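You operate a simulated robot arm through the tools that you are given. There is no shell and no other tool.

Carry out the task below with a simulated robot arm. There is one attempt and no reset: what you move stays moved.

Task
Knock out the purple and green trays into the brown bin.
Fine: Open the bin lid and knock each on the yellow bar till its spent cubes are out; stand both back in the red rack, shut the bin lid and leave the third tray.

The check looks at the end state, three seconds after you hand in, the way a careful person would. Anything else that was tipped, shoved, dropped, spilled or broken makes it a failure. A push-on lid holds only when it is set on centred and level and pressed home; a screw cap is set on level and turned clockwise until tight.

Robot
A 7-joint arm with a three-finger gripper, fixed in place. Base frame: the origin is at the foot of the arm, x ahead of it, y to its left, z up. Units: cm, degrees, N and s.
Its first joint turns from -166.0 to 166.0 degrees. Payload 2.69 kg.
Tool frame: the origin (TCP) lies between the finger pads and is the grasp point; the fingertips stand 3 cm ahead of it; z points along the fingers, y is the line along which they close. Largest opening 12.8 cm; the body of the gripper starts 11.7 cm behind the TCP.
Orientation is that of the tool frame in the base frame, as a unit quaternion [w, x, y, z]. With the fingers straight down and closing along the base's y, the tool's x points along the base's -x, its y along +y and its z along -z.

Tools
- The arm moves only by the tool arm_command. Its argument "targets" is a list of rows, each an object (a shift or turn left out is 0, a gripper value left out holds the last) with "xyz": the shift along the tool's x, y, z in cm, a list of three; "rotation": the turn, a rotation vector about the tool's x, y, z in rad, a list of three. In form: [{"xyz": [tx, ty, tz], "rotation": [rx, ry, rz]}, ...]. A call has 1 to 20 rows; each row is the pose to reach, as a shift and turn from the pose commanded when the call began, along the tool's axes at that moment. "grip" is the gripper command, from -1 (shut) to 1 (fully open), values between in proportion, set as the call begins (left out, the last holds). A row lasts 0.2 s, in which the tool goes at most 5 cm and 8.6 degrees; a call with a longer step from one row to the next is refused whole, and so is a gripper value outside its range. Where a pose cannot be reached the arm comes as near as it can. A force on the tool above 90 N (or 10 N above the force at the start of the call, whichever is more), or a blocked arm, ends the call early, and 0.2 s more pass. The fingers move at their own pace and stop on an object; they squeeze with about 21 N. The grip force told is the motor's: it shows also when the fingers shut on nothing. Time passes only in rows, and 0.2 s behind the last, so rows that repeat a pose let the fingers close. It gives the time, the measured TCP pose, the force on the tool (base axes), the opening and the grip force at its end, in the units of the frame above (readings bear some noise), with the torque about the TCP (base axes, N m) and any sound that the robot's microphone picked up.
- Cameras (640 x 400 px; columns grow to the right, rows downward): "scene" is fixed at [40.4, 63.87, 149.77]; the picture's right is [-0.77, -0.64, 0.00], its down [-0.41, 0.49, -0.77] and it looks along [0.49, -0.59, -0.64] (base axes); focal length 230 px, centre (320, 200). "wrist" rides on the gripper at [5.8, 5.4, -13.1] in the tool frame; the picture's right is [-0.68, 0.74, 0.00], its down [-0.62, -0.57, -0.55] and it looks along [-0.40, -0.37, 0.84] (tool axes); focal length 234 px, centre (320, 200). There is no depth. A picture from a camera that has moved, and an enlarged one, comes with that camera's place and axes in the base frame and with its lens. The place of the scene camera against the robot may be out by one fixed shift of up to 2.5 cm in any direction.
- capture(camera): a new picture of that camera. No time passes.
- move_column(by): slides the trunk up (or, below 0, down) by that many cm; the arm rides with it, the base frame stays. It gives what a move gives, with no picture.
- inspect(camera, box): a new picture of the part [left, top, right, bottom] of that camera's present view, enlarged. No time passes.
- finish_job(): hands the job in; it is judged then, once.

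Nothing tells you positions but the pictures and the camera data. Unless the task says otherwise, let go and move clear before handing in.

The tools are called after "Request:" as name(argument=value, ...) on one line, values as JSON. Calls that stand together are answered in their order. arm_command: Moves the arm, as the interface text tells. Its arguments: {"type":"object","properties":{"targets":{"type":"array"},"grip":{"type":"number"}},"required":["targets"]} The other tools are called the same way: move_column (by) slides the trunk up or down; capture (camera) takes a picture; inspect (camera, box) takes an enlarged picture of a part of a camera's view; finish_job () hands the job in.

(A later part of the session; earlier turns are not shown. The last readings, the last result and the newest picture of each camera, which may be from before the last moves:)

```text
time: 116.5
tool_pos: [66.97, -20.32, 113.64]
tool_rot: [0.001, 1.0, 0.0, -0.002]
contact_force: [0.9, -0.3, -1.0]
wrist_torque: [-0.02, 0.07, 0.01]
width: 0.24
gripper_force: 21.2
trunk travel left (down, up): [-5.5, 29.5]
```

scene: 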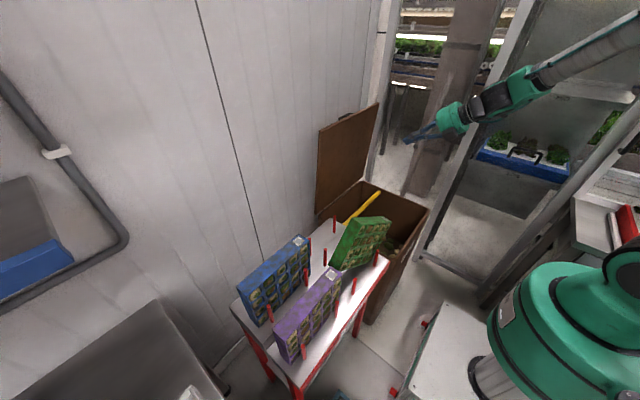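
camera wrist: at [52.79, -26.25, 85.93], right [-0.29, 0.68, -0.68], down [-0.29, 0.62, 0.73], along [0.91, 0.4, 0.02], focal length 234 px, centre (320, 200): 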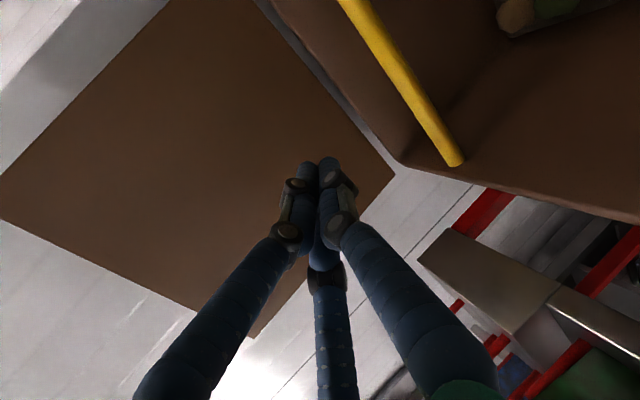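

Back at tool-down, roll 180°. Now I unwind the roll to −90° while moving toward the near side of the rack.

Request:
arm_command(targets=[{"xyz": [-1, -0.7, -0.1], "rotation": [0, 0, -0.1428]}, {"xyz": [-2, -1.4, -0.2], "rotation": [0, 0, -0.2856]}, {"xyz": [-3, -2.1, -0.4], "rotation": [0, 0, -0.4284]}, {"xyz": [-4, -2.8, -0.6], "rotation": [0, 0, -0.5712]}, {"xyz": [-5, -3.5, -0.8], "rotation": [0, 0, -0.714]}, {"xyz": [-6, -4.2, -1], "rotation": [0, 0, -0.8568]}, {"xyz": [-7, -4.9, -1.2], "rotation": [0, 0, -0.9996]}, {"xyz": [-8, -5.6, -1.4], "rotation": [0, 0, -1.1424]}, {"xyz": [-9, -6.3, -1.4], "rotation": [0, 0, -1.2852]}, {"xyz": [-10, -7, -1.4], "rotation": [0, 0, -1.428]}, {"xyz": [-11, -7.5, -1.4], "rotation": [0, 0, -1.5708]}])

Request:
arm_command(targets=[{"xyz": [0.7, -1, 0], "rotation": [0, 0, -0.1428]}, {"xyz": [1.4, -2, 0], "rotation": [0, 0, -0.2856]}, {"xyz": [2.1, -3, 0], "rotation": [0, 0, -0.4284]}, {"xyz": [2.8, -4, 0], "rotation": [0, 0, -0.5712]}, {"xyz": [3.5, -5, 0], "rotation": [0, 0, -0.714]}, {"xyz": [4.2, -6, 0], "rotation": [0, 0, -0.8568]}, {"xyz": [4.9, -7, 0], "rotation": [0, 0, -0.9996]}, {"xyz": [5.6, -8, 0], "rotation": [0, 0, -1.1424]}, {"xyz": [6.3, -9, 0], "rotation": [0, 0, -1.2852]}, {"xyz": [7, -10, 0], "rotation": [0, 0, -1.428]}, {"xyz": [7.5, -11, 0], "rotation": [0, 0, -1.5708]}])

Request:
arm_command(targets=[{"xyz": [0, 0, 0], "rotation": [0, 0, -0.1428]}, {"xyz": [0, 0, 0], "rotation": [0, 0, -0.2856]}, {"xyz": [0, 0, 0], "rotation": [0, 0, -0.4284]}, {"xyz": [0, 0, 0], "rotation": [0, 0, -0.5712]}, {"xyz": [0, 0, 0], "rotation": [0, 0, -0.714]}, {"xyz": [0, 0, 0], "rotation": [0, 0, -0.8568]}, {"xyz": [0, 0, 0], "rotation": [0, 0, -0.9996]}, {"xyz": [0, 0, 0], "rotation": [0, 0, -1.1424]}, {"xyz": [0, 0, 0], "rotation": [0, 0, -1.2852]}, {"xyz": [0, 0, 0], "rotation": [0, 0, -1.428]}, {"xyz": [0, 0, 0], "rotation": [0, 0, -1.5708]}, {"xyz": [0, 0, 0], "rotation": [0, 0, -1.5708]}])

Request:
capture(camera="wrist")

```text
time: 118.9
tool_pos: [56.0, -13.04, 115.17]
tool_rot: [0.0, 0.706, 0.708, -0.001]
contact_force: [-0.2, -0.5, -0.4]
wrist_torque: [0.02, 0.03, -0.01]
width: 0.23
gripper_force: 20.9
trunk travel left (down, up): [-5.5, 29.5]
```

```text
time: 121.3
tool_pos: [44.96, -5.25, 115.1]
tool_rot: [-0.001, -0.001, 1.0, -0.002]
contact_force: [0.5, -0.5, -0.4]
wrist_torque: [0.01, 0.03, -0.01]
width: 0.22
gripper_force: 20.8
trunk travel left (down, up): [-5.5, 29.5]
```

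```text
time: 123.9
tool_pos: [45.0, -5.33, 115.18]
tool_rot: [0.0, 0.708, -0.707, 0.001]
contact_force: [-0.5, -0.3, 0.0]
wrist_torque: [-0.02, 0.02, -0.03]
width: 0.23
gripper_force: 21.0
trunk travel left (down, up): [-5.5, 29.5]
```

```text
taken
camera wrist: at [39.63, -11.22, 128.33], right [-0.74, 0.68, 0.0], down [0.57, 0.62, 0.55], along [0.37, 0.4, -0.84], focal length 234 px, centre (320, 200)
```

wrist: 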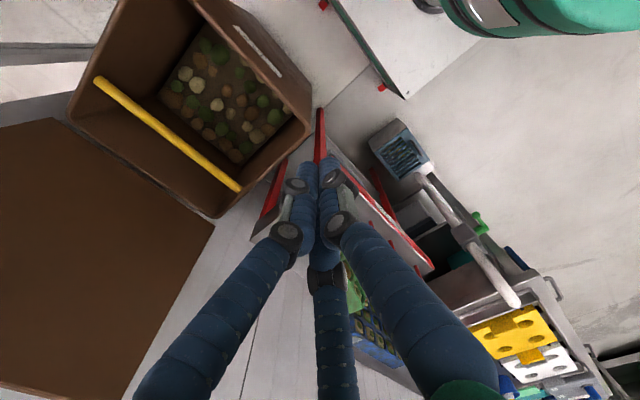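

Good view of the bin: the bar is at x≈82, z≈67, from y≈−42 to −2. I shift so that the tilted green tray becomes visible beside the fingers.

Request:
arm_command(targets=[{"xyz": [0.5, -4, 0]}, {"xyz": [1, -8, 0]}, {"xyz": [1.8, -12, 0]}, {"xyz": [1.8, -12, 0]}])

Request:
capture(camera="wrist")

Request:
inspect(camera="wrist", box=[320, 130, 480, 270])

```text
time: 124.9
tool_pos: [57.01, -7.17, 115.0]
tool_rot: [-0.002, -0.707, 0.707, 0.0]
contact_force: [0.2, 0.7, -0.6]
wrist_torque: [0.02, 0.04, 0.01]
width: 0.23
gripper_force: 21.1
trunk travel left (down, up): [-5.5, 29.5]
```

```text
taken
camera wrist: at [51.63, -12.97, 128.23], right [-0.74, 0.68, 0.0], down [0.57, 0.62, 0.55], along [0.37, 0.4, -0.84], focal length 234 px, centre (320, 200)
```

wrist: 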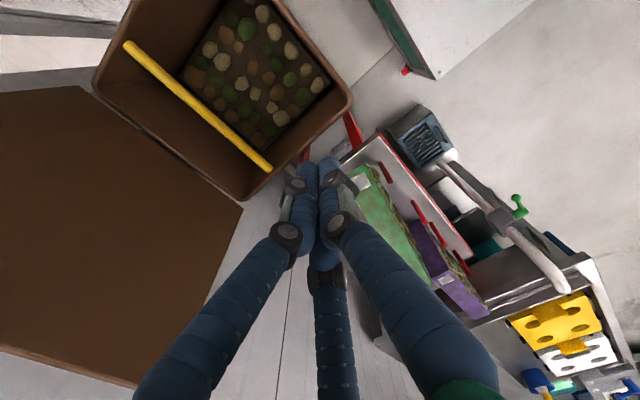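

```text
2.86 times, centred on (400, 200) of wrist
camera zoom: at [51.63, -12.97, 128.23], right [-0.74, 0.68, 0.0], down [0.57, 0.62, 0.55], along [0.37, 0.4, -0.84], focal length 669 px, centre (91, 200)
```

zoom: 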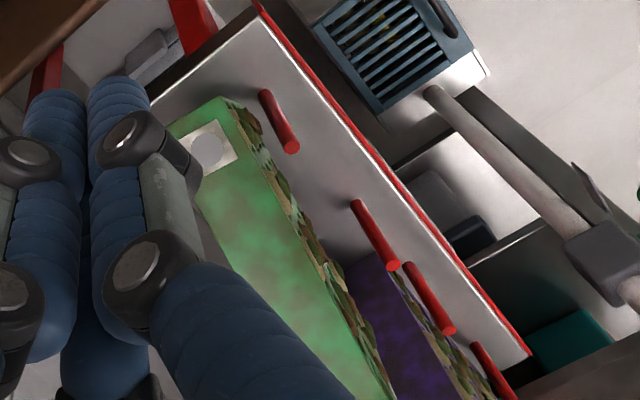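

The tray is tilted about 32° and yawed a few degrees. Before gripping I want a good measurement of it, so I go to the frontal viewpoint again (roll 0).

Request:
arm_command(targets=[{"xyz": [-1.35, 1.5, 0.2], "rotation": [0, 0, 0.1428]}, {"xyz": [-2.7, 3.0, 0.5], "rotation": [0, 0, 0.2856]}, {"xyz": [-4.05, 4.5, 0.9], "rotation": [0, 0, 0.4284]}, {"xyz": [-5.4, 6.0, 1.5], "rotation": [0, 0, 0.5712]}, {"xyz": [-6.7, 7.5, 2.2], "rotation": [0, 0, 0.714]}, {"xyz": [-8.1, 9.0, 3.0], "rotation": [0, 0, 0.8568]}, {"xyz": [-9.4, 10.5, 3.8], "rotation": [0, 0, 0.9996]}, {"xyz": [-10.8, 12, 4.6], "rotation": [0, 0, 1.1424]}, {"xyz": [-12.1, 13.5, 5.4], "rotation": [0, 0, 1.2852]}, {"xyz": [-13.5, 15, 6.2], "rotation": [0, 0, 1.428]}, {"xyz": [-14.8, 16.5, 7], "rotation": [0, 0, 1.5708]}, {"xyz": [-14.8, 16.5, 7], "rotation": [0, 0, 1.5708]}])

Request:
inspect(camera="wrist", box=[340, 60, 560, 240])

Request:
capture(camera="wrist")

```text
time: 127.5
tool_pos: [40.35, 7.75, 108.15]
tool_rot: [0.0, 0.0, 1.0, 0.0]
contact_force: [-0.4, -0.3, 0.1]
wrist_torque: [0.02, -0.02, 0.0]
width: 0.22
gripper_force: 20.8
trunk travel left (down, up): [-5.5, 29.5]
```

```text
2.22 times, centred on (450, 150) of wrist
camera zoom: at [34.61, 13.03, 121.29], right [0.68, 0.74, 0.0], down [0.62, -0.57, 0.55], along [0.4, -0.37, -0.84], focal length 520 px, centre (31, 311)
```

zoom: 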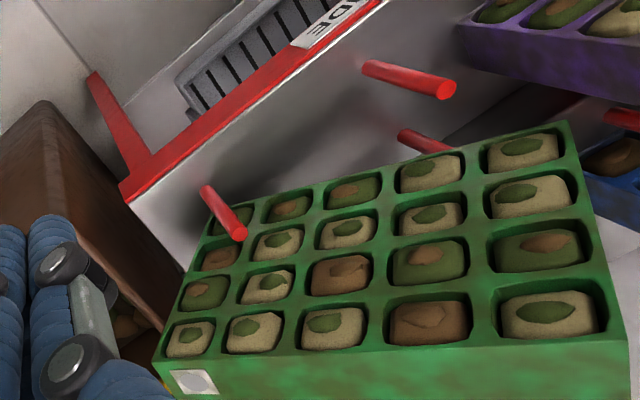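

```text
taken
camera wrist: at [34.61, 13.03, 121.29], right [0.68, 0.74, 0.0], down [0.62, -0.57, 0.55], along [0.4, -0.37, -0.84], focal length 234 px, centre (320, 200)
```

wrist: 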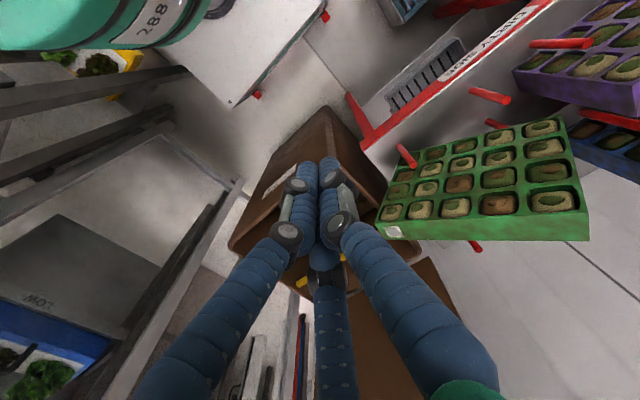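

A very clear view. I take a second one from a shifted position for triangulation.

Request:
arm_command(targets=[{"xyz": [0, -4, -1]}, {"xyz": [0, -8, -2]}, {"xyz": [0, -10, -3]}, {"xyz": [0, -10, -3]}])

Request:
inspect(camera="wrist", box=[380, 30, 640, 230])

```text
time: 128.5
tool_pos: [40.51, -2.48, 111.09]
tool_rot: [-0.001, 0.001, 1.0, -0.001]
contact_force: [-1.8, 0.0, 0.1]
wrist_torque: [-0.02, -0.03, 0.02]
width: 0.27
gripper_force: 20.8
trunk travel left (down, up): [-5.5, 29.5]
```

```text
2.00 times, centred on (510, 130) of wrist
camera zoom: at [34.59, 2.91, 124.3], right [0.68, 0.74, 0.0], down [0.62, -0.57, 0.55], along [0.4, -0.37, -0.84], focal length 468 px, centre (-60, 340)
```

zoom: 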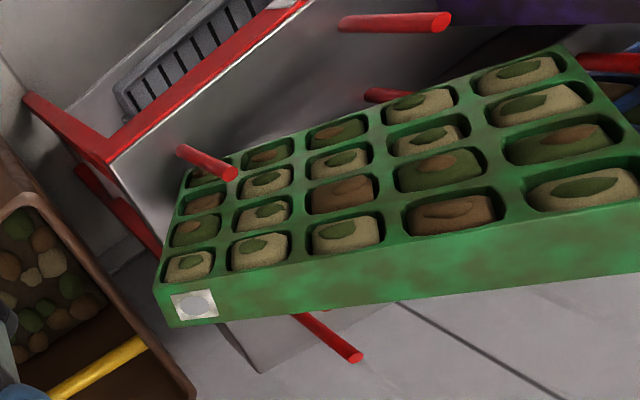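

Triangulated pose of the tilted tray: in-plane tilt ≈29.5°, yaw ≈11.5°, no lean. I'll grip it with a matching tool orientation: single finger on the wall between columns 3 and 4 of the open face, the two others on the back. First roll to −90°.

Request:
arm_command(targets=[{"xyz": [-1, 0, -0.2], "rotation": [0, 0, -0.1428]}, {"xyz": [-2, 0, -0.4], "rotation": [0, 0, -0.2856]}, {"xyz": [-3, 0, -0.6], "rotation": [0, 0, -0.4284]}, {"xyz": [-4, 0, -0.8], "rotation": [0, 0, -0.5712]}, {"xyz": [-5, 0, -1], "rotation": [0, 0, -0.714]}, {"xyz": [-6, 0.2, -1.2], "rotation": [0, 0, -0.8568]}, {"xyz": [-7, 0.2, -1.4], "rotation": [0, 0, -0.9996]}, {"xyz": [-8, 0.3, -1.6], "rotation": [0, 0, -1.1424]}, {"xyz": [-9, 0.4, -1.8], "rotation": [0, 0, -1.2852]}, {"xyz": [-10.5, 0.5, -2], "rotation": [0, 0, -1.428]}, {"xyz": [-11.5, 0.5, -2], "rotation": [0, 0, -1.5708]}, {"xyz": [-11.5, 0.5, -2], "rotation": [0, 0, -1.5708]}], grip=0.64)

```text
time: 131.1
tool_pos: [52.03, -1.83, 113.25]
tool_rot: [0.0, 0.708, -0.706, 0.001]
contact_force: [0.7, 0.2, -0.6]
wrist_torque: [0.01, 0.03, -0.03]
width: 10.5
gripper_force: 0.1
trunk travel left (down, up): [-5.5, 29.5]
```

Now to the pre-grip pose with the matched tilt and yaw.

Request:
arm_command(targets=[{"xyz": [-2.37, -1.84, 0.5], "rotation": [0.0103, -0.1026, 0.0392]}, {"xyz": [-4.73, -3.68, 1.5], "rotation": [0.0206, -0.2052, 0.0785]}, {"xyz": [-7.1, -5.53, 2.8], "rotation": [0.031, -0.3078, 0.1177]}, {"xyz": [-9.46, -7.37, 4.1], "rotation": [0.0413, -0.4104, 0.157]}, {"xyz": [-11.83, -9.21, 5.45], "rotation": [0.0516, -0.513, 0.1962]}, {"xyz": [-11.83, -9.21, 5.45], "rotation": [0.0516, -0.513, 0.1962]}])

Request:
capture(camera="wrist")

Request:
inspect(camera="scene", box=[300, 170, 440, 290])

```text
time: 132.5
tool_pos: [61.16, 10.04, 107.8]
tool_rot: [0.196, -0.612, 0.749, 0.162]
contact_force: [0.3, 0.6, -0.2]
wrist_torque: [0.0, 0.03, -0.01]
width: 10.49
gripper_force: 0.1
trunk travel left (down, up): [-5.5, 29.5]
```

```text
taken
camera wrist: at [53.6, -0.33, 116.35], right [-0.6, 0.72, 0.33], down [0.61, 0.15, 0.78], along [0.52, 0.67, -0.53], focal length 234 px, centre (320, 200)
```

wrist: 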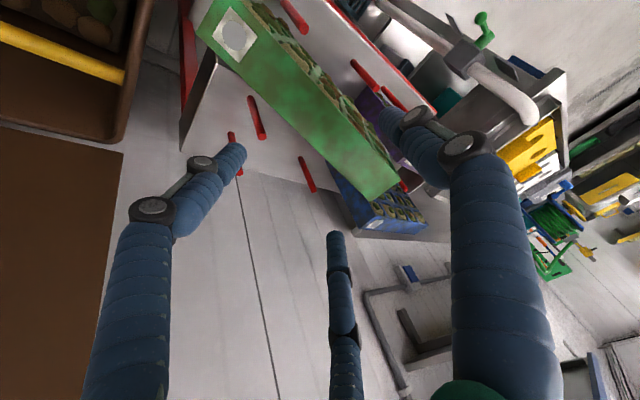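

```text
3.33 times, centred on (370, 230) of scene
camera zoom: at [40.4, 63.87, 149.77], right [-0.77, -0.64, 0.0], down [-0.41, 0.49, -0.77], along [0.49, -0.59, -0.64], focal length 765 px, centre (153, 100)
```

zoom: 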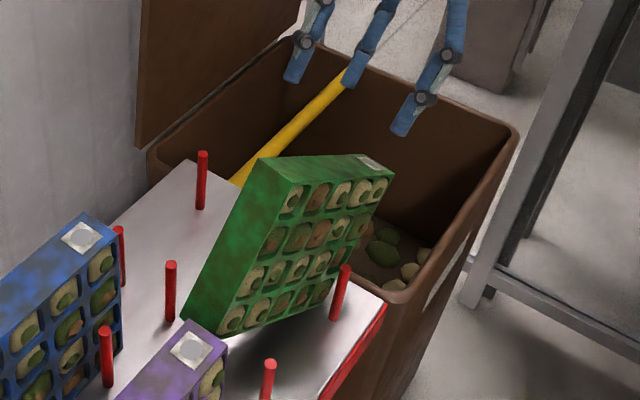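

Alignment looks plausible: the tray's top edge passes between the single finger and the pair. I advance 5.5 cm so that the tips are just above the top edge and check again.

Request:
arm_command(targets=[{"xyz": [0, 0, 2]}, {"xyz": [0, 0, 4]}, {"xyz": [0, 0, 5.5]}, {"xyz": [0, 0, 5.5]}])

Request:
capture(camera="wrist")

Request:
inspect(camera="wrist", box=[160, 40, 480, 260])

Request:
inspect(camera="scene", box=[320, 170, 420, 270])

```text
time: 133.5
tool_pos: [61.85, 12.6, 102.88]
tool_rot: [0.197, -0.612, 0.749, 0.161]
contact_force: [-0.1, -0.8, 0.5]
wrist_torque: [0.01, 0.0, 0.01]
width: 10.49
gripper_force: 0.0
trunk travel left (down, up): [-5.5, 29.5]
```

```text
taken
camera wrist: at [54.21, 2.36, 111.5], right [-0.6, 0.72, 0.33], down [0.61, 0.15, 0.78], along [0.52, 0.67, -0.53], focal length 234 px, centre (320, 200)
```

wrist: 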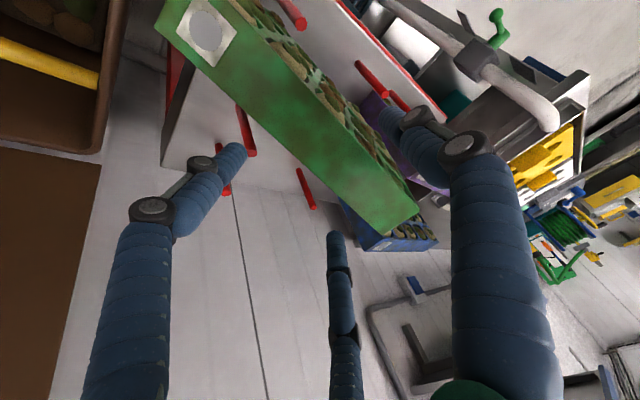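

```text
1.82 times, centred on (320, 150) of wrist
camera zoom: at [54.21, 2.36, 111.5], right [-0.6, 0.72, 0.33], down [0.61, 0.15, 0.78], along [0.52, 0.67, -0.53], focal length 426 px, centre (320, 291)
```

zoom: 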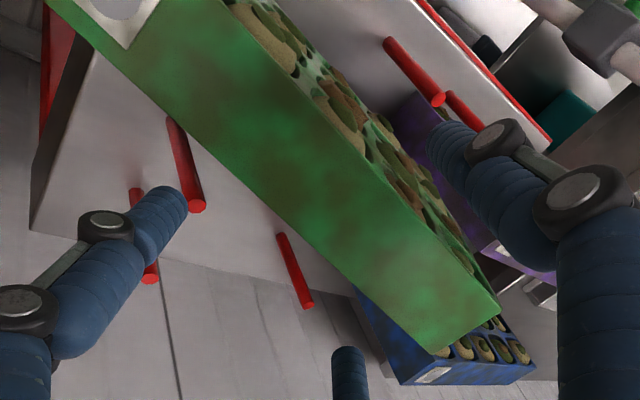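

```text
4.00 times, centred on (370, 220) of scene
camera zoom: at [40.4, 63.87, 149.77], right [-0.77, -0.64, 0.0], down [-0.41, 0.49, -0.77], along [0.49, -0.59, -0.64], focal length 918 px, centre (120, 120)
```

zoom: 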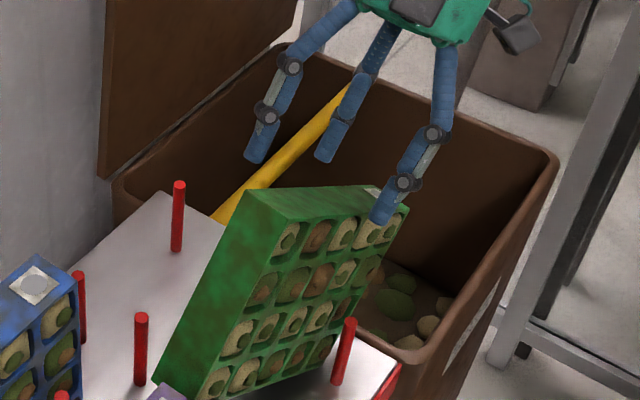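

Still clear on all sides. I advance the remaining 7.5 cm slowly.

Request:
arm_command(targets=[{"xyz": [0, 0, 1.5]}, {"xyz": [0, 0, 3]}, {"xyz": [0, 0, 4.5]}, {"xyz": [0, 0, 6]}, {"xyz": [0, 0, 7.5]}, {"xyz": [0, 0, 7.5]}])

Request:
inspect(camera="wrist", box=[160, 40, 480, 260])

Request:
inspect(camera="scene", box=[320, 170, 420, 270])

```text
time: 134.9
tool_pos: [62.42, 16.23, 96.29]
tool_rot: [0.197, -0.612, 0.749, 0.16]
contact_force: [-0.4, 0.5, -0.3]
wrist_torque: [-0.01, -0.01, -0.01]
width: 10.48
gripper_force: 0.1
trunk travel left (down, up): [-5.5, 29.5]
```

```text
1.82 times, centred on (320, 150) of wrist
camera zoom: at [54.9, 5.99, 104.93], right [-0.6, 0.72, 0.33], down [0.61, 0.15, 0.78], along [0.52, 0.67, -0.53], focal length 426 px, centre (320, 291)
```

zoom: 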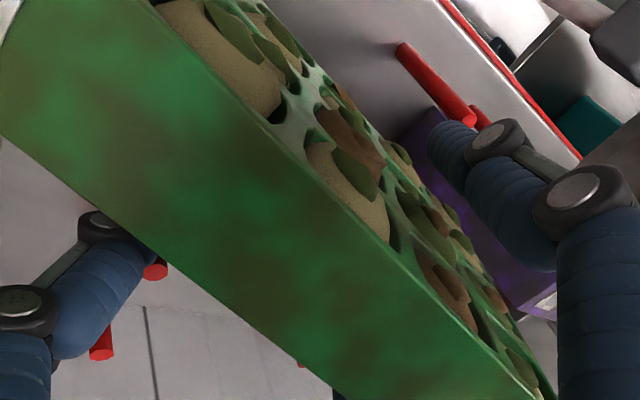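

```text
4.00 times, centred on (370, 220) of scene
camera zoom: at [40.4, 63.87, 149.77], right [-0.77, -0.64, 0.0], down [-0.41, 0.49, -0.77], along [0.49, -0.59, -0.64], focal length 918 px, centre (120, 120)
```

zoom: 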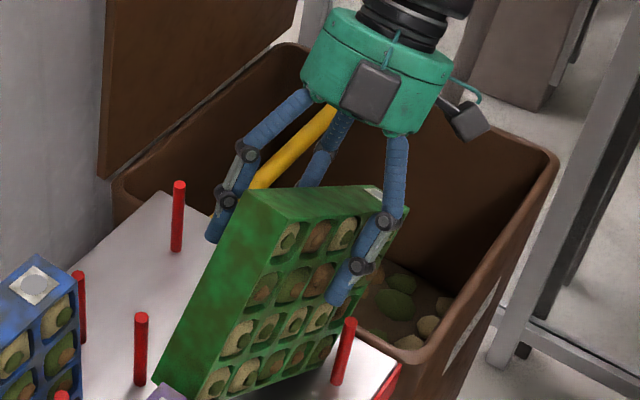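

No contact, and the single finger lines up with the wall between columns 3 and 4. Now close.

Request:
arm_command(targets=[{"xyz": [0, 0, 0]}, {"xyz": [0, 0, 0]}, {"xyz": [0, 0, 0]}, {"xyz": [0, 0, 0]}], grip=-1)

Request:
inspect(camera="wrist", box=[160, 40, 480, 260])

Request:
inspect(camera="scene", box=[320, 170, 420, 270])

```text
time: 135.9
tool_pos: [62.3, 16.26, 96.35]
tool_rot: [0.197, -0.613, 0.748, 0.162]
contact_force: [-6.9, 3.3, 0.0]
wrist_torque: [0.23, 0.64, -0.2]
width: 6.01
gripper_force: 21.5
trunk travel left (down, up): [-5.5, 29.5]
```

```text
1.82 times, centred on (320, 150) of wrist
camera zoom: at [54.82, 5.99, 104.93], right [-0.6, 0.72, 0.33], down [0.61, 0.15, 0.78], along [0.51, 0.67, -0.53], focal length 426 px, centre (320, 291)
```

zoom: 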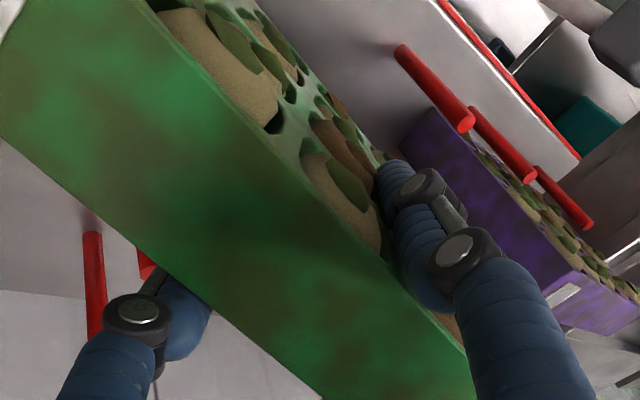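

```text
4.00 times, centred on (370, 220) of scene
camera zoom: at [40.4, 63.87, 149.77], right [-0.77, -0.64, 0.0], down [-0.41, 0.49, -0.77], along [0.49, -0.59, -0.64], focal length 918 px, centre (120, 120)
```

zoom: 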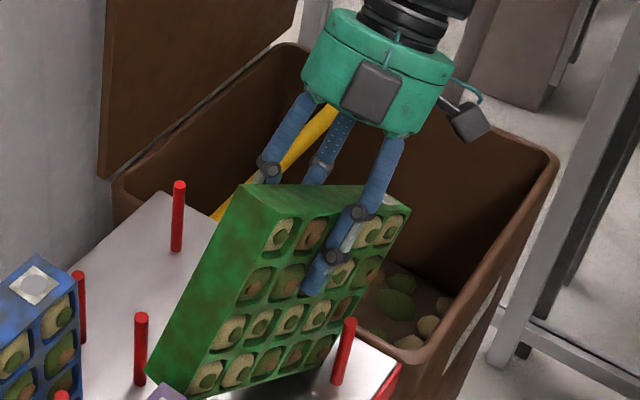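

Gripped (width 6.0, force 21 N). I lift 4 cm and check that it holds.

Request:
arm_command(targets=[{"xyz": [-0.5, 0, -0.87]}, {"xyz": [-1, 0, -1.74]}, {"xyz": [-1.5, 0, -2.6]}, {"xyz": [-2, 0, -3.5]}, {"xyz": [-2, 0, -3.5]}])

Request:
inspect(camera="scene", box=[300, 160, 440, 290])

```text
time: 137.1
tool_pos: [62.35, 16.29, 100.41]
tool_rot: [0.196, -0.612, 0.749, 0.16]
contact_force: [-7.9, 1.8, 0.5]
wrist_torque: [0.13, 1.1, -0.21]
width: 6.01
gripper_force: 21.0
trunk travel left (down, up): [-5.5, 29.5]
```

```text
3.08 times, centred on (370, 225) of scene
camera zoom: at [40.4, 63.87, 149.77], right [-0.77, -0.64, 0.0], down [-0.41, 0.49, -0.77], along [0.49, -0.59, -0.64], focal length 706 px, centre (166, 123)
```

zoom: 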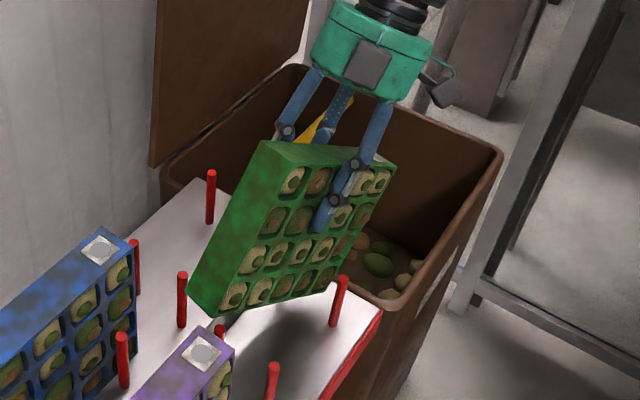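

The tray is coming up firmly. I continue lifting by 16 cm more.

Request:
arm_command(targets=[{"xyz": [-1.5, 0, -2.6]}, {"xyz": [-3, 0, -5.2]}, {"xyz": [-4.5, 0, -7.8]}, {"xyz": [-6, 0, -10.4]}, {"xyz": [-7.9, 0, -13.9]}, {"xyz": [-7.9, 0, -13.9]}])

Request:
inspect(camera="scene", box=[280, 100, 440, 290])

Request:
capture(camera="wrist")

```text
time: 138.5
tool_pos: [62.36, 16.33, 116.31]
tool_rot: [0.197, -0.611, 0.749, 0.161]
contact_force: [-0.3, -0.3, -0.2]
wrist_torque: [-0.03, -0.04, -0.02]
width: 6.0
gripper_force: 21.3
trunk travel left (down, up): [-5.5, 29.5]
```

```text
2.11 times, centred on (360, 195) of scene
camera zoom: at [40.4, 63.87, 149.77], right [-0.77, -0.64, 0.0], down [-0.41, 0.49, -0.77], along [0.49, -0.59, -0.64], focal length 483 px, centre (236, 210)
```

zoom: 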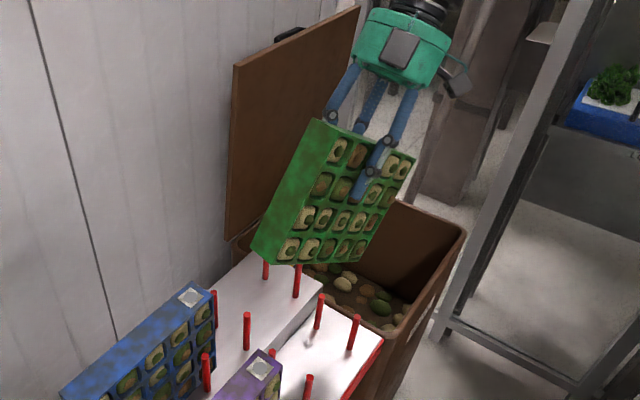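

```text
taken
camera wrist: at [54.91, 6.09, 124.95], right [-0.6, 0.72, 0.33], down [0.61, 0.15, 0.78], along [0.52, 0.67, -0.53], focal length 234 px, centre (320, 200)
```

wrist: 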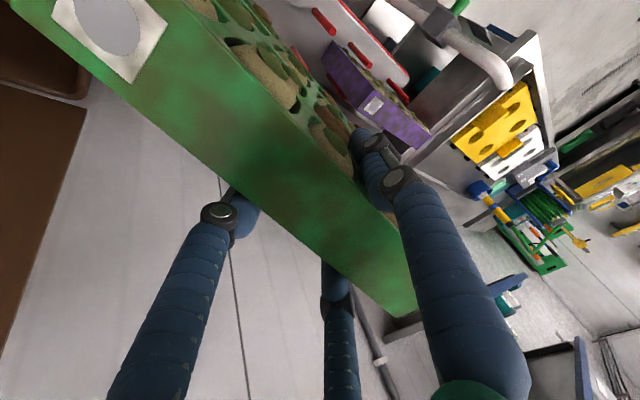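

Held firmly in the air. Now I bring the tool to the straight roll −90° pose and a clear spot high between rack and bin for the turning manoeuvre.

Request:
arm_command(targets=[{"xyz": [2.19, 0.37, -3.29], "rotation": [-0.0086, 0.0855, -0.0327]}, {"xyz": [4.38, 0.74, -6.58], "rotation": [-0.0172, 0.171, -0.0654]}, {"xyz": [6.58, 1.11, -9.87], "rotation": [-0.0258, 0.2565, -0.0981]}, {"xyz": [8.77, 1.48, -13.15], "rotation": [-0.0344, 0.342, -0.1308]}, {"xyz": [10.96, 1.85, -16.44], "rotation": [-0.043, 0.4275, -0.1635]}, {"xyz": [13.15, 2.22, -19.73], "rotation": [-0.0516, 0.513, -0.1962]}, {"xyz": [13.15, 2.22, -19.73], "rotation": [-0.0516, 0.513, -0.1962]}])

Request:
capture(camera="scene")

Request:
capture(camera="wrist")

```text
time: 140.1
tool_pos: [56.08, -4.03, 127.06]
tool_rot: [-0.001, -0.706, 0.708, 0.0]
contact_force: [-0.1, -0.3, -1.0]
wrist_torque: [0.04, -0.06, 0.04]
width: 6.01
gripper_force: 20.6
trunk travel left (down, up): [-5.5, 29.5]
```

```text
taken
```

scene: 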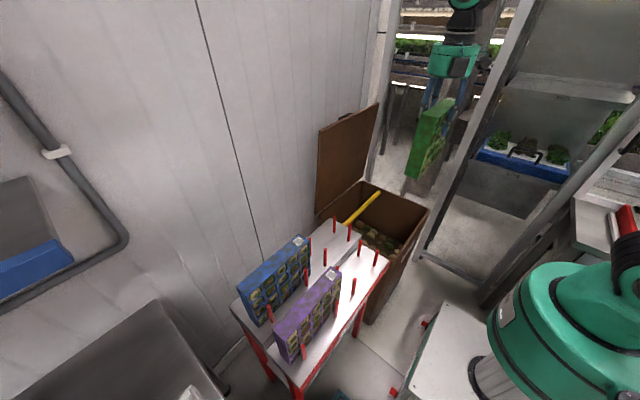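

```text
taken
camera wrist: at [50.81, -9.87, 140.32], right [-0.74, 0.68, 0.0], down [0.57, 0.62, 0.55], along [0.37, 0.4, -0.84], focal length 234 px, centre (320, 200)
```

wrist: 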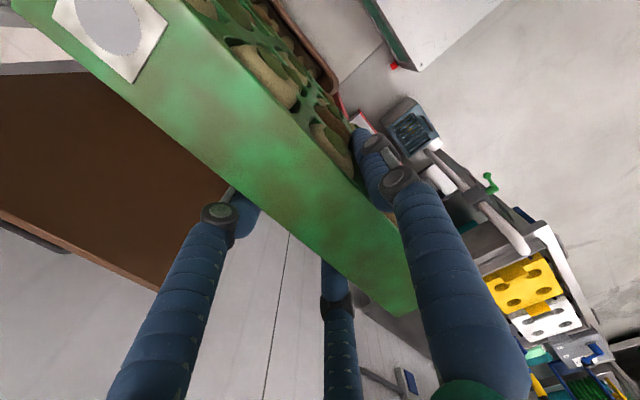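

Tray hangs straight. With the slot now empty, I take a look at its posts for the later return.

Request:
inspect(camera="scene", box=[290, 200, 410, 300])

Request:
inspect(camera="scene", box=[380, 60, 500, 200])

```text
4.00 times, centred on (350, 250) of scene
camera zoom: at [40.4, 63.87, 149.77], right [-0.77, -0.64, 0.0], down [-0.41, 0.49, -0.77], along [0.49, -0.59, -0.64], focal length 918 px, centre (200, 0)
```

zoom: 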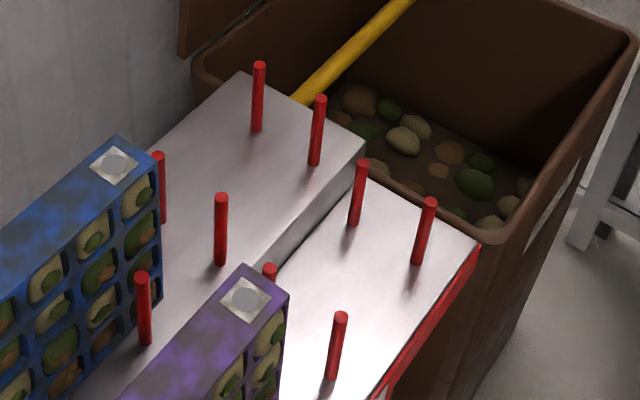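

```text
2.86 times, centred on (440, 130) of scene
camera zoom: at [40.4, 63.87, 149.77], right [-0.77, -0.64, 0.0], down [-0.41, 0.49, -0.77], along [0.49, -0.59, -0.64], focal length 656 px, centre (-23, 400)
```

zoom: 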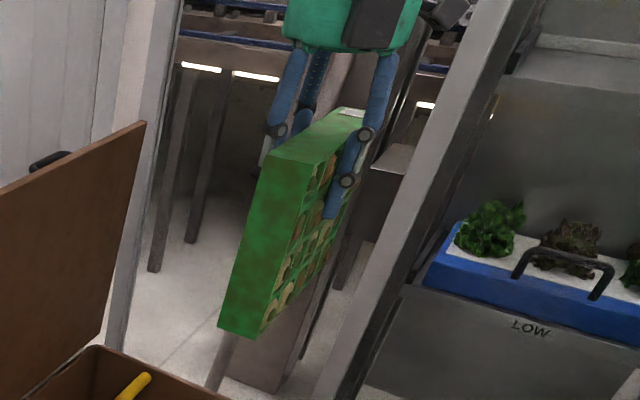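

Now the yaw: +270° about the vertical, in two calls, so that the wrist enters the branch where the face-down pose is reachable.

Request:
arm_command(targets=[{"xyz": [0, 0, 0], "rotation": [0, 0, 0.148]}, {"xyz": [0, 0, 0], "rotation": [0, 0, 0.296]}, {"xyz": [0, 0, 0], "rotation": [0, 0, 0.444]}, {"xyz": [0, 0, 0], "rotation": [0, 0, 0.592]}, {"xyz": [0, 0, 0], "rotation": [0, 0, 0.74]}, {"xyz": [0, 0, 0], "rotation": [0, 0, 0.888]}, {"xyz": [0, 0, 0], "rotation": [0, 0, 1.036]}, {"xyz": [0, 0, 0], "rotation": [0, 0, 1.184]}, {"xyz": [0, 0, 0], "rotation": [0, 0, 1.332]}, {"xyz": [0, 0, 0], "rotation": [0, 0, 1.48]}, {"xyz": [0, 0, 0], "rotation": [0, 0, 1.5708]}])

Request:
arm_command(targets=[{"xyz": [0, 0, 0], "rotation": [0, 0, 0.148]}, {"xyz": [0, 0, 0], "rotation": [0, 0, 0.296]}, {"xyz": [0, 0, 0], "rotation": [0, 0, 0.444]}, {"xyz": [0, 0, 0], "rotation": [0, 0, 0.592]}, {"xyz": [0, 0, 0], "rotation": [0, 0, 0.74]}, {"xyz": [0, 0, 0], "rotation": [0, 0, 0.888]}, {"xyz": [0, 0, 0], "rotation": [0, 0, 1.036]}, {"xyz": [0, 0, 0], "rotation": [0, 0, 1.184]}, {"xyz": [0, 0, 0], "rotation": [0, 0, 1.332]}, {"xyz": [0, 0, 0], "rotation": [0, 0, 1.48]}, {"xyz": [0, 0, 0], "rotation": [0, 0, 1.5708]}])

Request:
arm_command(targets=[{"xyz": [-1.5, 1, 0], "rotation": [0, 0, 0.148]}, {"xyz": [-3, 2, 0], "rotation": [0, 0, 0.296]}, {"xyz": [-4.5, 3, 0], "rotation": [0, 0, 0.444]}, {"xyz": [-6, 4, 0], "rotation": [0, 0, 0.592]}, {"xyz": [-7.5, 5, 0], "rotation": [0, 0, 0.74]}, {"xyz": [-9, 6, 0], "rotation": [0, 0, 0.888]}, {"xyz": [-10.5, 7, 0], "rotation": [0, 0, 1.036]}, {"xyz": [-12, 8, 0], "rotation": [0, 0, 1.184]}, {"xyz": [-13.5, 9, 0], "rotation": [0, 0, 1.332]}, {"xyz": [-15, 9.5, 0], "rotation": [0, 0, 1.48]}, {"xyz": [-16, 9.5, 0], "rotation": [0, 0, 1.5708]}])

Request:
capture(camera="scene")

```text
time: 142.5
tool_pos: [55.91, -4.02, 127.22]
tool_rot: [0.0, 0.0, 1.0, -0.001]
contact_force: [0.1, 0.4, -1.4]
wrist_torque: [-0.01, -0.04, -0.01]
width: 5.98
gripper_force: 20.4
trunk travel left (down, up): [-5.5, 29.5]
```

```text
time: 144.9
tool_pos: [56.08, -3.94, 127.06]
tool_rot: [0.0, 0.707, 0.707, -0.001]
contact_force: [-0.6, 0.7, -1.3]
wrist_torque: [-0.06, 0.05, 0.0]
width: 6.0
gripper_force: 21.1
trunk travel left (down, up): [-5.5, 29.5]
```

```text
time: 147.3
tool_pos: [65.64, -19.87, 127.1]
tool_rot: [0.001, 1.0, 0.0, -0.001]
contact_force: [0.1, 0.6, -0.8]
wrist_torque: [0.0, 0.06, -0.01]
width: 5.96
gripper_force: 20.9
trunk travel left (down, up): [-5.5, 29.5]
```

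```text
taken
```

scene: 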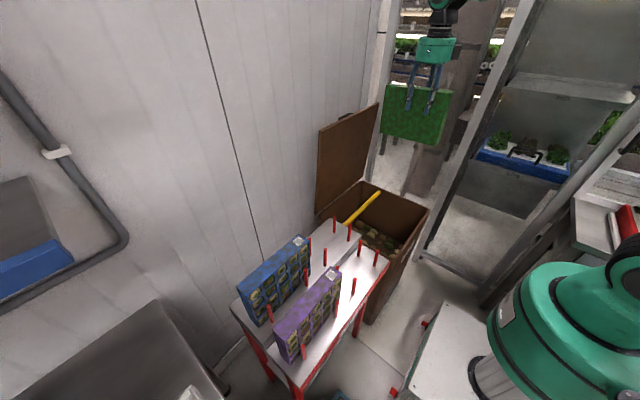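

Everything fine. Now pitch to 40°, then roll +90° so that the open face turns down.

Request:
arm_command(targets=[{"xyz": [0, 0, 0], "rotation": [0, 0.1454, 0]}, {"xyz": [0, 0, 0], "rotation": [0, 0.2909, 0]}, {"xyz": [0, 0, 0], "rotation": [0, 0.4363, 0]}, {"xyz": [0, 0, 0], "rotation": [0, 0.5818, 0]}, {"xyz": [0, 0, 0], "rotation": [0, 0.7272, 0]}, {"xyz": [0, 0, 0], "rotation": [0, 0.8727, 0]}, {"xyz": [0, 0, 0], "rotation": [0, 0.8727, 0]}])

Request:
arm_command(targets=[{"xyz": [0, 0, 0], "rotation": [0, 0, 0.148]}, {"xyz": [0, 0, 0], "rotation": [0, 0, 0.296]}, {"xyz": [0, 0, 0], "rotation": [0, 0, 0.444]}, {"xyz": [0, 0, 0], "rotation": [0, 0, 0.592]}, {"xyz": [0, 0, 0], "rotation": [0, 0, 0.74]}, {"xyz": [0, 0, 0], "rotation": [0, 0, 0.888]}, {"xyz": [0, 0, 0], "rotation": [0, 0, 1.036]}, {"xyz": [0, 0, 0], "rotation": [0, 0, 1.184]}, {"xyz": [0, 0, 0], "rotation": [0, 0, 1.332]}, {"xyz": [0, 0, 0], "rotation": [0, 0, 1.48]}, {"xyz": [0, 0, 0], "rotation": [0, 0, 1.5708]}, {"xyz": [0, 0, 0], "rotation": [0, 0, 1.5708]}])

Request:
capture(camera="wrist")

Request:
capture(camera="scene")

```text
time: 148.9
tool_pos: [65.64, -19.9, 127.21]
tool_rot: [0.0, 0.906, 0.001, 0.423]
contact_force: [0.1, 0.0, -1.7]
wrist_torque: [-0.04, 0.09, 0.01]
width: 6.0
gripper_force: 21.2
trunk travel left (down, up): [-5.5, 29.5]
```

```text
time: 151.5
tool_pos: [64.87, -19.69, 118.77]
tool_rot: [0.297, -0.641, 0.643, -0.296]
contact_force: [3.5, -0.8, -5.0]
wrist_torque: [0.16, 0.05, 0.12]
width: 5.98
gripper_force: 20.8
out of reach, approached as far as the arm can: row 8, 9, 10, 11, 12
trunk travel left (down, up): [-5.5, 29.5]
```

```text
taken
camera wrist: at [51.39, -25.59, 123.23], right [-0.48, 0.68, -0.56], down [-0.05, 0.61, 0.79], along [0.88, 0.4, -0.26], focal length 234 px, centre (320, 200)
```

wrist: 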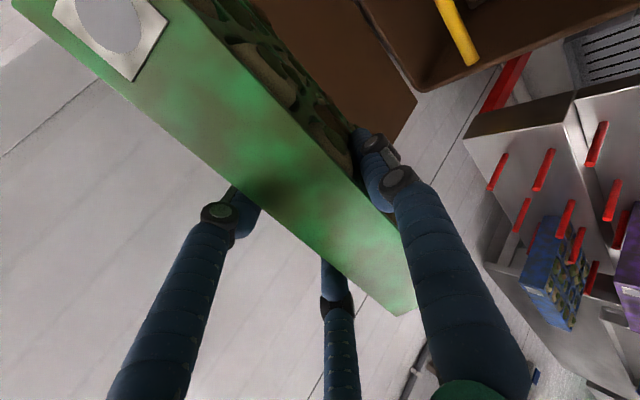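

```text
taken
```

scene: 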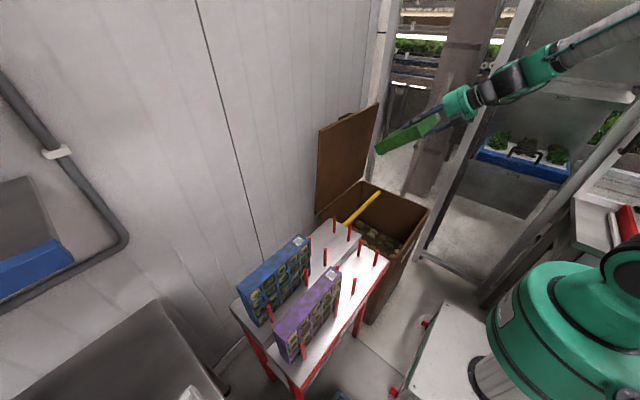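

The tray now faces down at 40°. I descend to a pre-knock position above the yellow bar, flattening to pitch 30°.

Request:
arm_command(targets=[{"xyz": [0.1, 2.17, 3.09], "rotation": [0.017, 0, 0]}, {"xyz": [0.3, 4.34, 6.18], "rotation": [0.035, 0, 0]}, {"xyz": [0.4, 6.5, 9.3], "rotation": [0.052, 0, 0]}, {"xyz": [0.5, 8.7, 12.4], "rotation": [0.07, 0, 0]}, {"xyz": [0.7, 10.9, 15.5], "rotation": [0.087, 0, 0]}, {"xyz": [0.8, 13, 18.5], "rotation": [0.105, 0, 0]}, {"xyz": [0.9, 15.2, 21.6], "rotation": [0.122, 0, 0]}, {"xyz": [1.0, 17.4, 24.7], "rotation": [0.14, 0, 0]}, {"xyz": [1.2, 19.5, 27.8], "rotation": [0.157, 0, 0]}, {"xyz": [1.3, 21.7, 30.9], "rotation": [0.1745, 0, 0]}, {"xyz": [1.3, 21.7, 30.9], "rotation": [0.1745, 0, 0]}])

Request:
capture(camera="wrist")

Request:
inspect(camera="scene", box=[290, 120, 470, 280])

```text
time: 153.9
tool_pos: [74.36, -20.95, 82.64]
tool_rot: [-0.352, 0.613, -0.612, 0.354]
contact_force: [-0.9, 0.0, -1.6]
wrist_torque: [0.02, 0.06, 0.03]
width: 5.97
gripper_force: 21.5
trunk travel left (down, up): [-5.5, 29.5]
```

```text
taken
camera wrist: at [60.33, -26.8, 84.62], right [-0.37, 0.68, -0.64], down [-0.19, 0.62, 0.76], along [0.91, 0.4, -0.1], focal length 234 px, centre (320, 200)
```

wrist: 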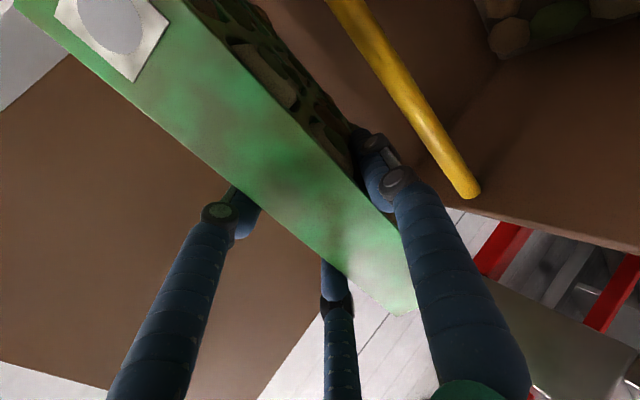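

```text
2.50 times, centred on (380, 200) of scene
camera zoom: at [40.4, 63.87, 149.77], right [-0.77, -0.64, 0.0], down [-0.41, 0.49, -0.77], along [0.49, -0.59, -0.64], focal length 574 px, centre (170, 200)
```

zoom: 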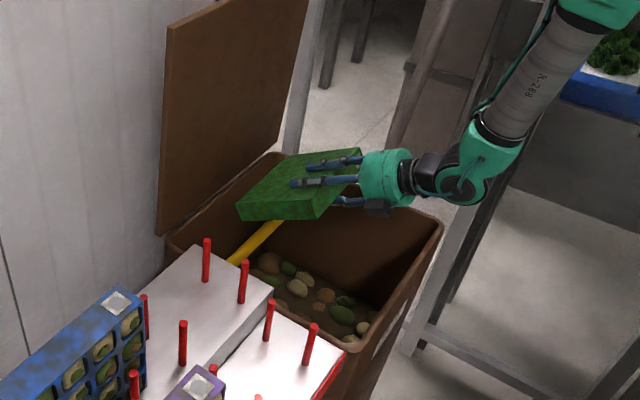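

The tray is face down right over the bar. First I approach the bar gently along the face normal to find the contact distance.

Request:
arm_command(targets=[{"xyz": [0, 1, 0]}, {"xyz": [0, 2, 0]}, {"xyz": [0, 3, 0]}])

Request:
inspect(camera="wrist", box=[200, 0, 500, 220])

Request:
inspect(camera="scene", box=[340, 160, 460, 260])

```text
time: 154.7
tool_pos: [72.83, -20.99, 80.25]
tool_rot: [0.352, -0.612, 0.613, -0.354]
contact_force: [0.5, 0.5, -1.5]
wrist_torque: [0.07, 0.06, 0.0]
width: 5.99
gripper_force: 21.0
trunk travel left (down, up): [-5.5, 29.5]
```

```text
1.82 times, centred on (350, 110) of wrist
camera zoom: at [58.76, -26.81, 82.15], right [-0.37, 0.68, -0.64], down [-0.19, 0.62, 0.76], along [0.91, 0.4, -0.1], focal length 426 px, centre (266, 364)
```

zoom: 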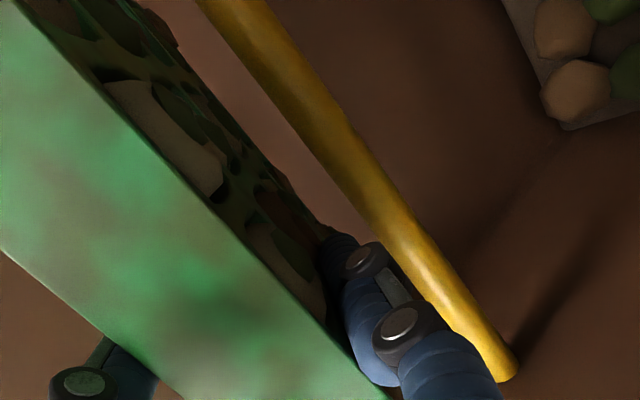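

```text
4.00 times, centred on (400, 210) of scene
camera zoom: at [40.4, 63.87, 149.77], right [-0.77, -0.64, 0.0], down [-0.41, 0.49, -0.77], along [0.49, -0.59, -0.64], focal length 918 px, centre (0, 160)
```

zoom: 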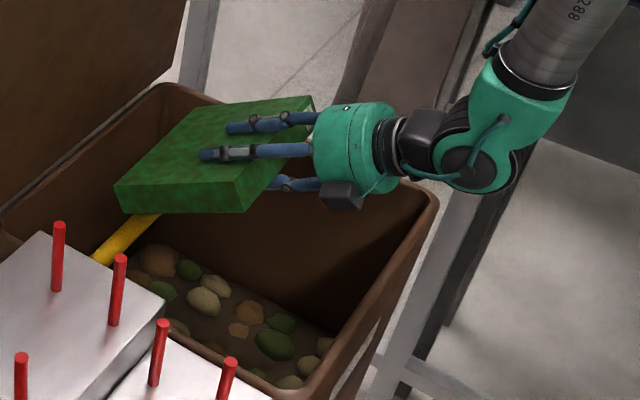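

Not in contact yet. I go on slowly to find the touching point.

Request:
arm_command(targets=[{"xyz": [0, 0.6, 0]}, {"xyz": [0, 1.2, 0]}, {"xyz": [0, 1.8, 0]}, {"xyz": [0, 2.4, 0]}])

Request:
inspect(camera="wrist", box=[200, 0, 500, 220])

```text
time: 155.7
tool_pos: [71.7, -20.95, 78.19]
tool_rot: [0.353, -0.612, 0.612, -0.355]
contact_force: [2.1, 2.0, 5.2]
wrist_torque: [-0.66, -0.82, 0.39]
width: 5.99
gripper_force: 20.9
trunk travel left (down, up): [-5.5, 29.5]
```

```text
1.82 times, centred on (350, 110) of wrist
camera zoom: at [57.62, -26.8, 80.19], right [-0.37, 0.68, -0.64], down [-0.19, 0.62, 0.76], along [0.91, 0.4, -0.1], focal length 426 px, centre (266, 364)
```

zoom: 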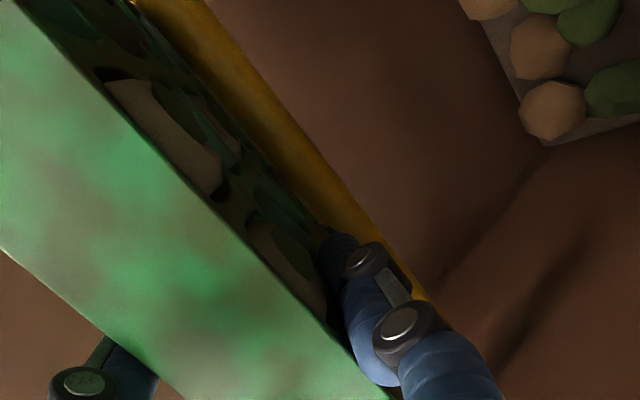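

Contact found (about 5 N at the far rim). Now one proper knock: back off 4 cm and strike the bar, then lift off again.

Request:
arm_command(targets=[{"xyz": [0, -2, 0]}, {"xyz": [0, -4, 0]}, {"xyz": [0, -4, 0]}, {"xyz": [0, 0.4, 0]}, {"xyz": [0, -4, 0]}, {"xyz": [0, -4, 0]}])

Request:
capture(camera="wrist")

Request:
inspect(camera="scene", box=[340, 160, 460, 260])

```text
time: 157.1
tool_pos: [73.51, -20.99, 81.72]
tool_rot: [-0.352, 0.613, -0.612, 0.354]
contact_force: [0.8, -0.5, -2.1]
wrist_torque: [0.03, 0.08, 0.02]
width: 6.0
gripper_force: 20.8
trunk travel left (down, up): [-5.5, 29.5]
```

```text
taken
camera wrist: at [59.46, -26.85, 83.64], right [-0.37, 0.68, -0.64], down [-0.19, 0.62, 0.76], along [0.91, 0.4, -0.1], focal length 234 px, centre (320, 200)
```

wrist: 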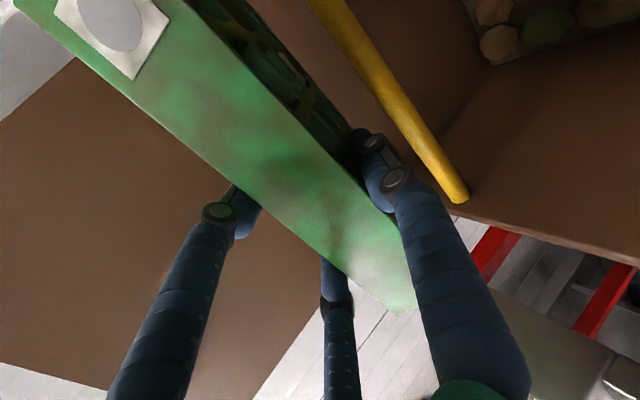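

```text
4.00 times, centred on (400, 210) of scene
camera zoom: at [40.4, 63.87, 149.77], right [-0.77, -0.64, 0.0], down [-0.41, 0.49, -0.77], along [0.49, -0.59, -0.64], focal length 918 px, centre (0, 160)
```

zoom: 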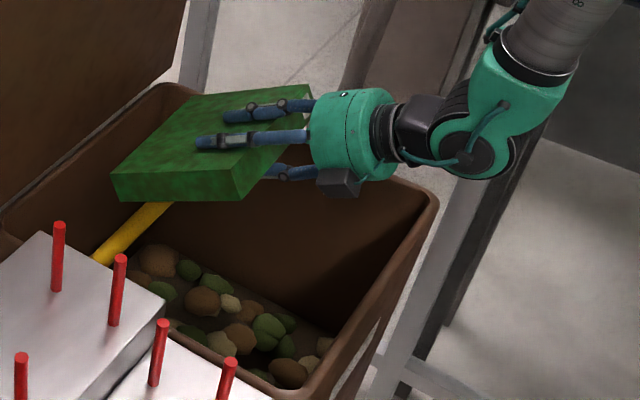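

It worked: the bin content changed and the near cells look empty. I zoom in to check what is left in the tray.

Request:
inspect(camera="wrist", box=[180, 0, 400, 150])

Request:
inspect(camera="wrist", box=[280, 60, 420, 200])

```text
2.67 times, centred on (290, 75) of wrist
camera zoom: at [59.46, -26.85, 83.64], right [-0.37, 0.68, -0.64], down [-0.19, 0.62, 0.76], along [0.91, 0.4, -0.1], focal length 624 px, centre (400, 533)
```

zoom: 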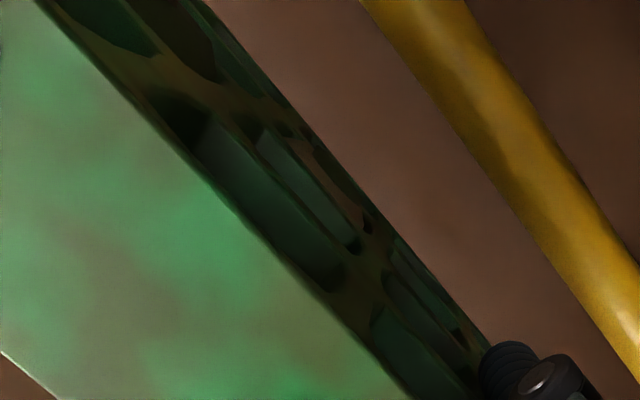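

```text
2.86 times, centred on (350, 130) of wrist
camera zoom: at [59.46, -26.85, 83.64], right [-0.37, 0.68, -0.64], down [-0.19, 0.62, 0.76], along [0.91, 0.4, -0.1], focal length 669 px, centre (234, 400)
```

zoom: 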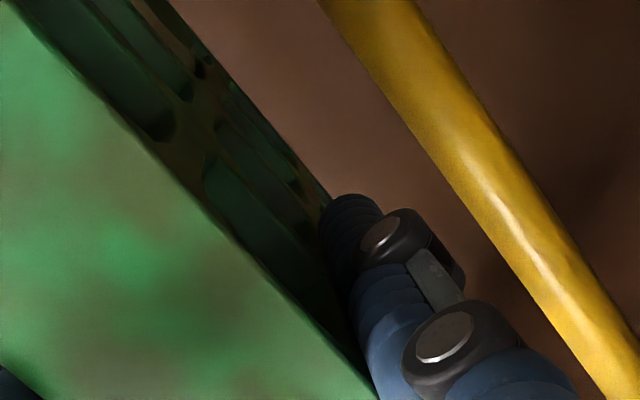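

Most cells look empty, maybe one cube remains. I give three more knocks.

Request:
arm_command(targets=[{"xyz": [0, 0, 0]}, {"xyz": [0, 4.6, 0]}, {"xyz": [0, 0, 0]}, {"xyz": [0, 0, 0]}, {"xyz": [0, 4.6, 0]}, {"xyz": [0, 0, 0]}, {"xyz": [0, 0, 0]}, {"xyz": [0, 4.6, 0]}, {"xyz": [0, 0, 0]}, {"xyz": [0, 0, 0]}])

Request:
inspect(camera="wrist", box=[180, 0, 400, 150])

Request:
inspect(camera="scene", box=[340, 160, 460, 260])

```text
time: 159.3
tool_pos: [73.59, -20.85, 81.7]
tool_rot: [0.353, -0.612, 0.613, -0.354]
contact_force: [-0.9, -0.3, -1.5]
wrist_torque: [0.03, 0.02, 0.04]
width: 6.01
gripper_force: 20.9
trunk travel left (down, up): [-5.5, 29.5]
```

```text
2.67 times, centred on (290, 75) of wrist
camera zoom: at [59.58, -26.69, 83.71], right [-0.37, 0.68, -0.64], down [-0.19, 0.62, 0.76], along [0.91, 0.4, -0.1], focal length 624 px, centre (400, 533)
```

zoom: 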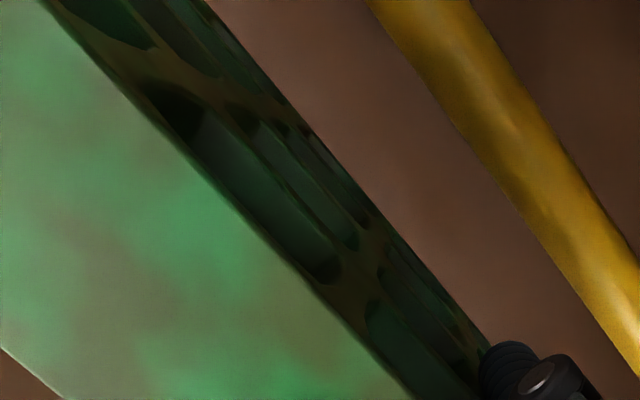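

```text
4.00 times, centred on (400, 210) of scene
camera zoom: at [40.4, 63.87, 149.77], right [-0.77, -0.64, 0.0], down [-0.41, 0.49, -0.77], along [0.49, -0.59, -0.64], focal length 918 px, centre (0, 160)
```

zoom: 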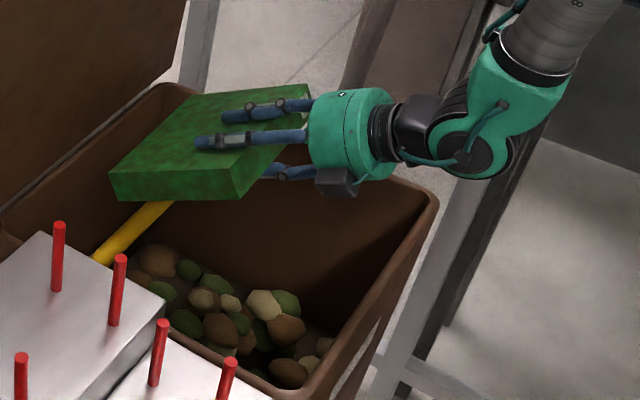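

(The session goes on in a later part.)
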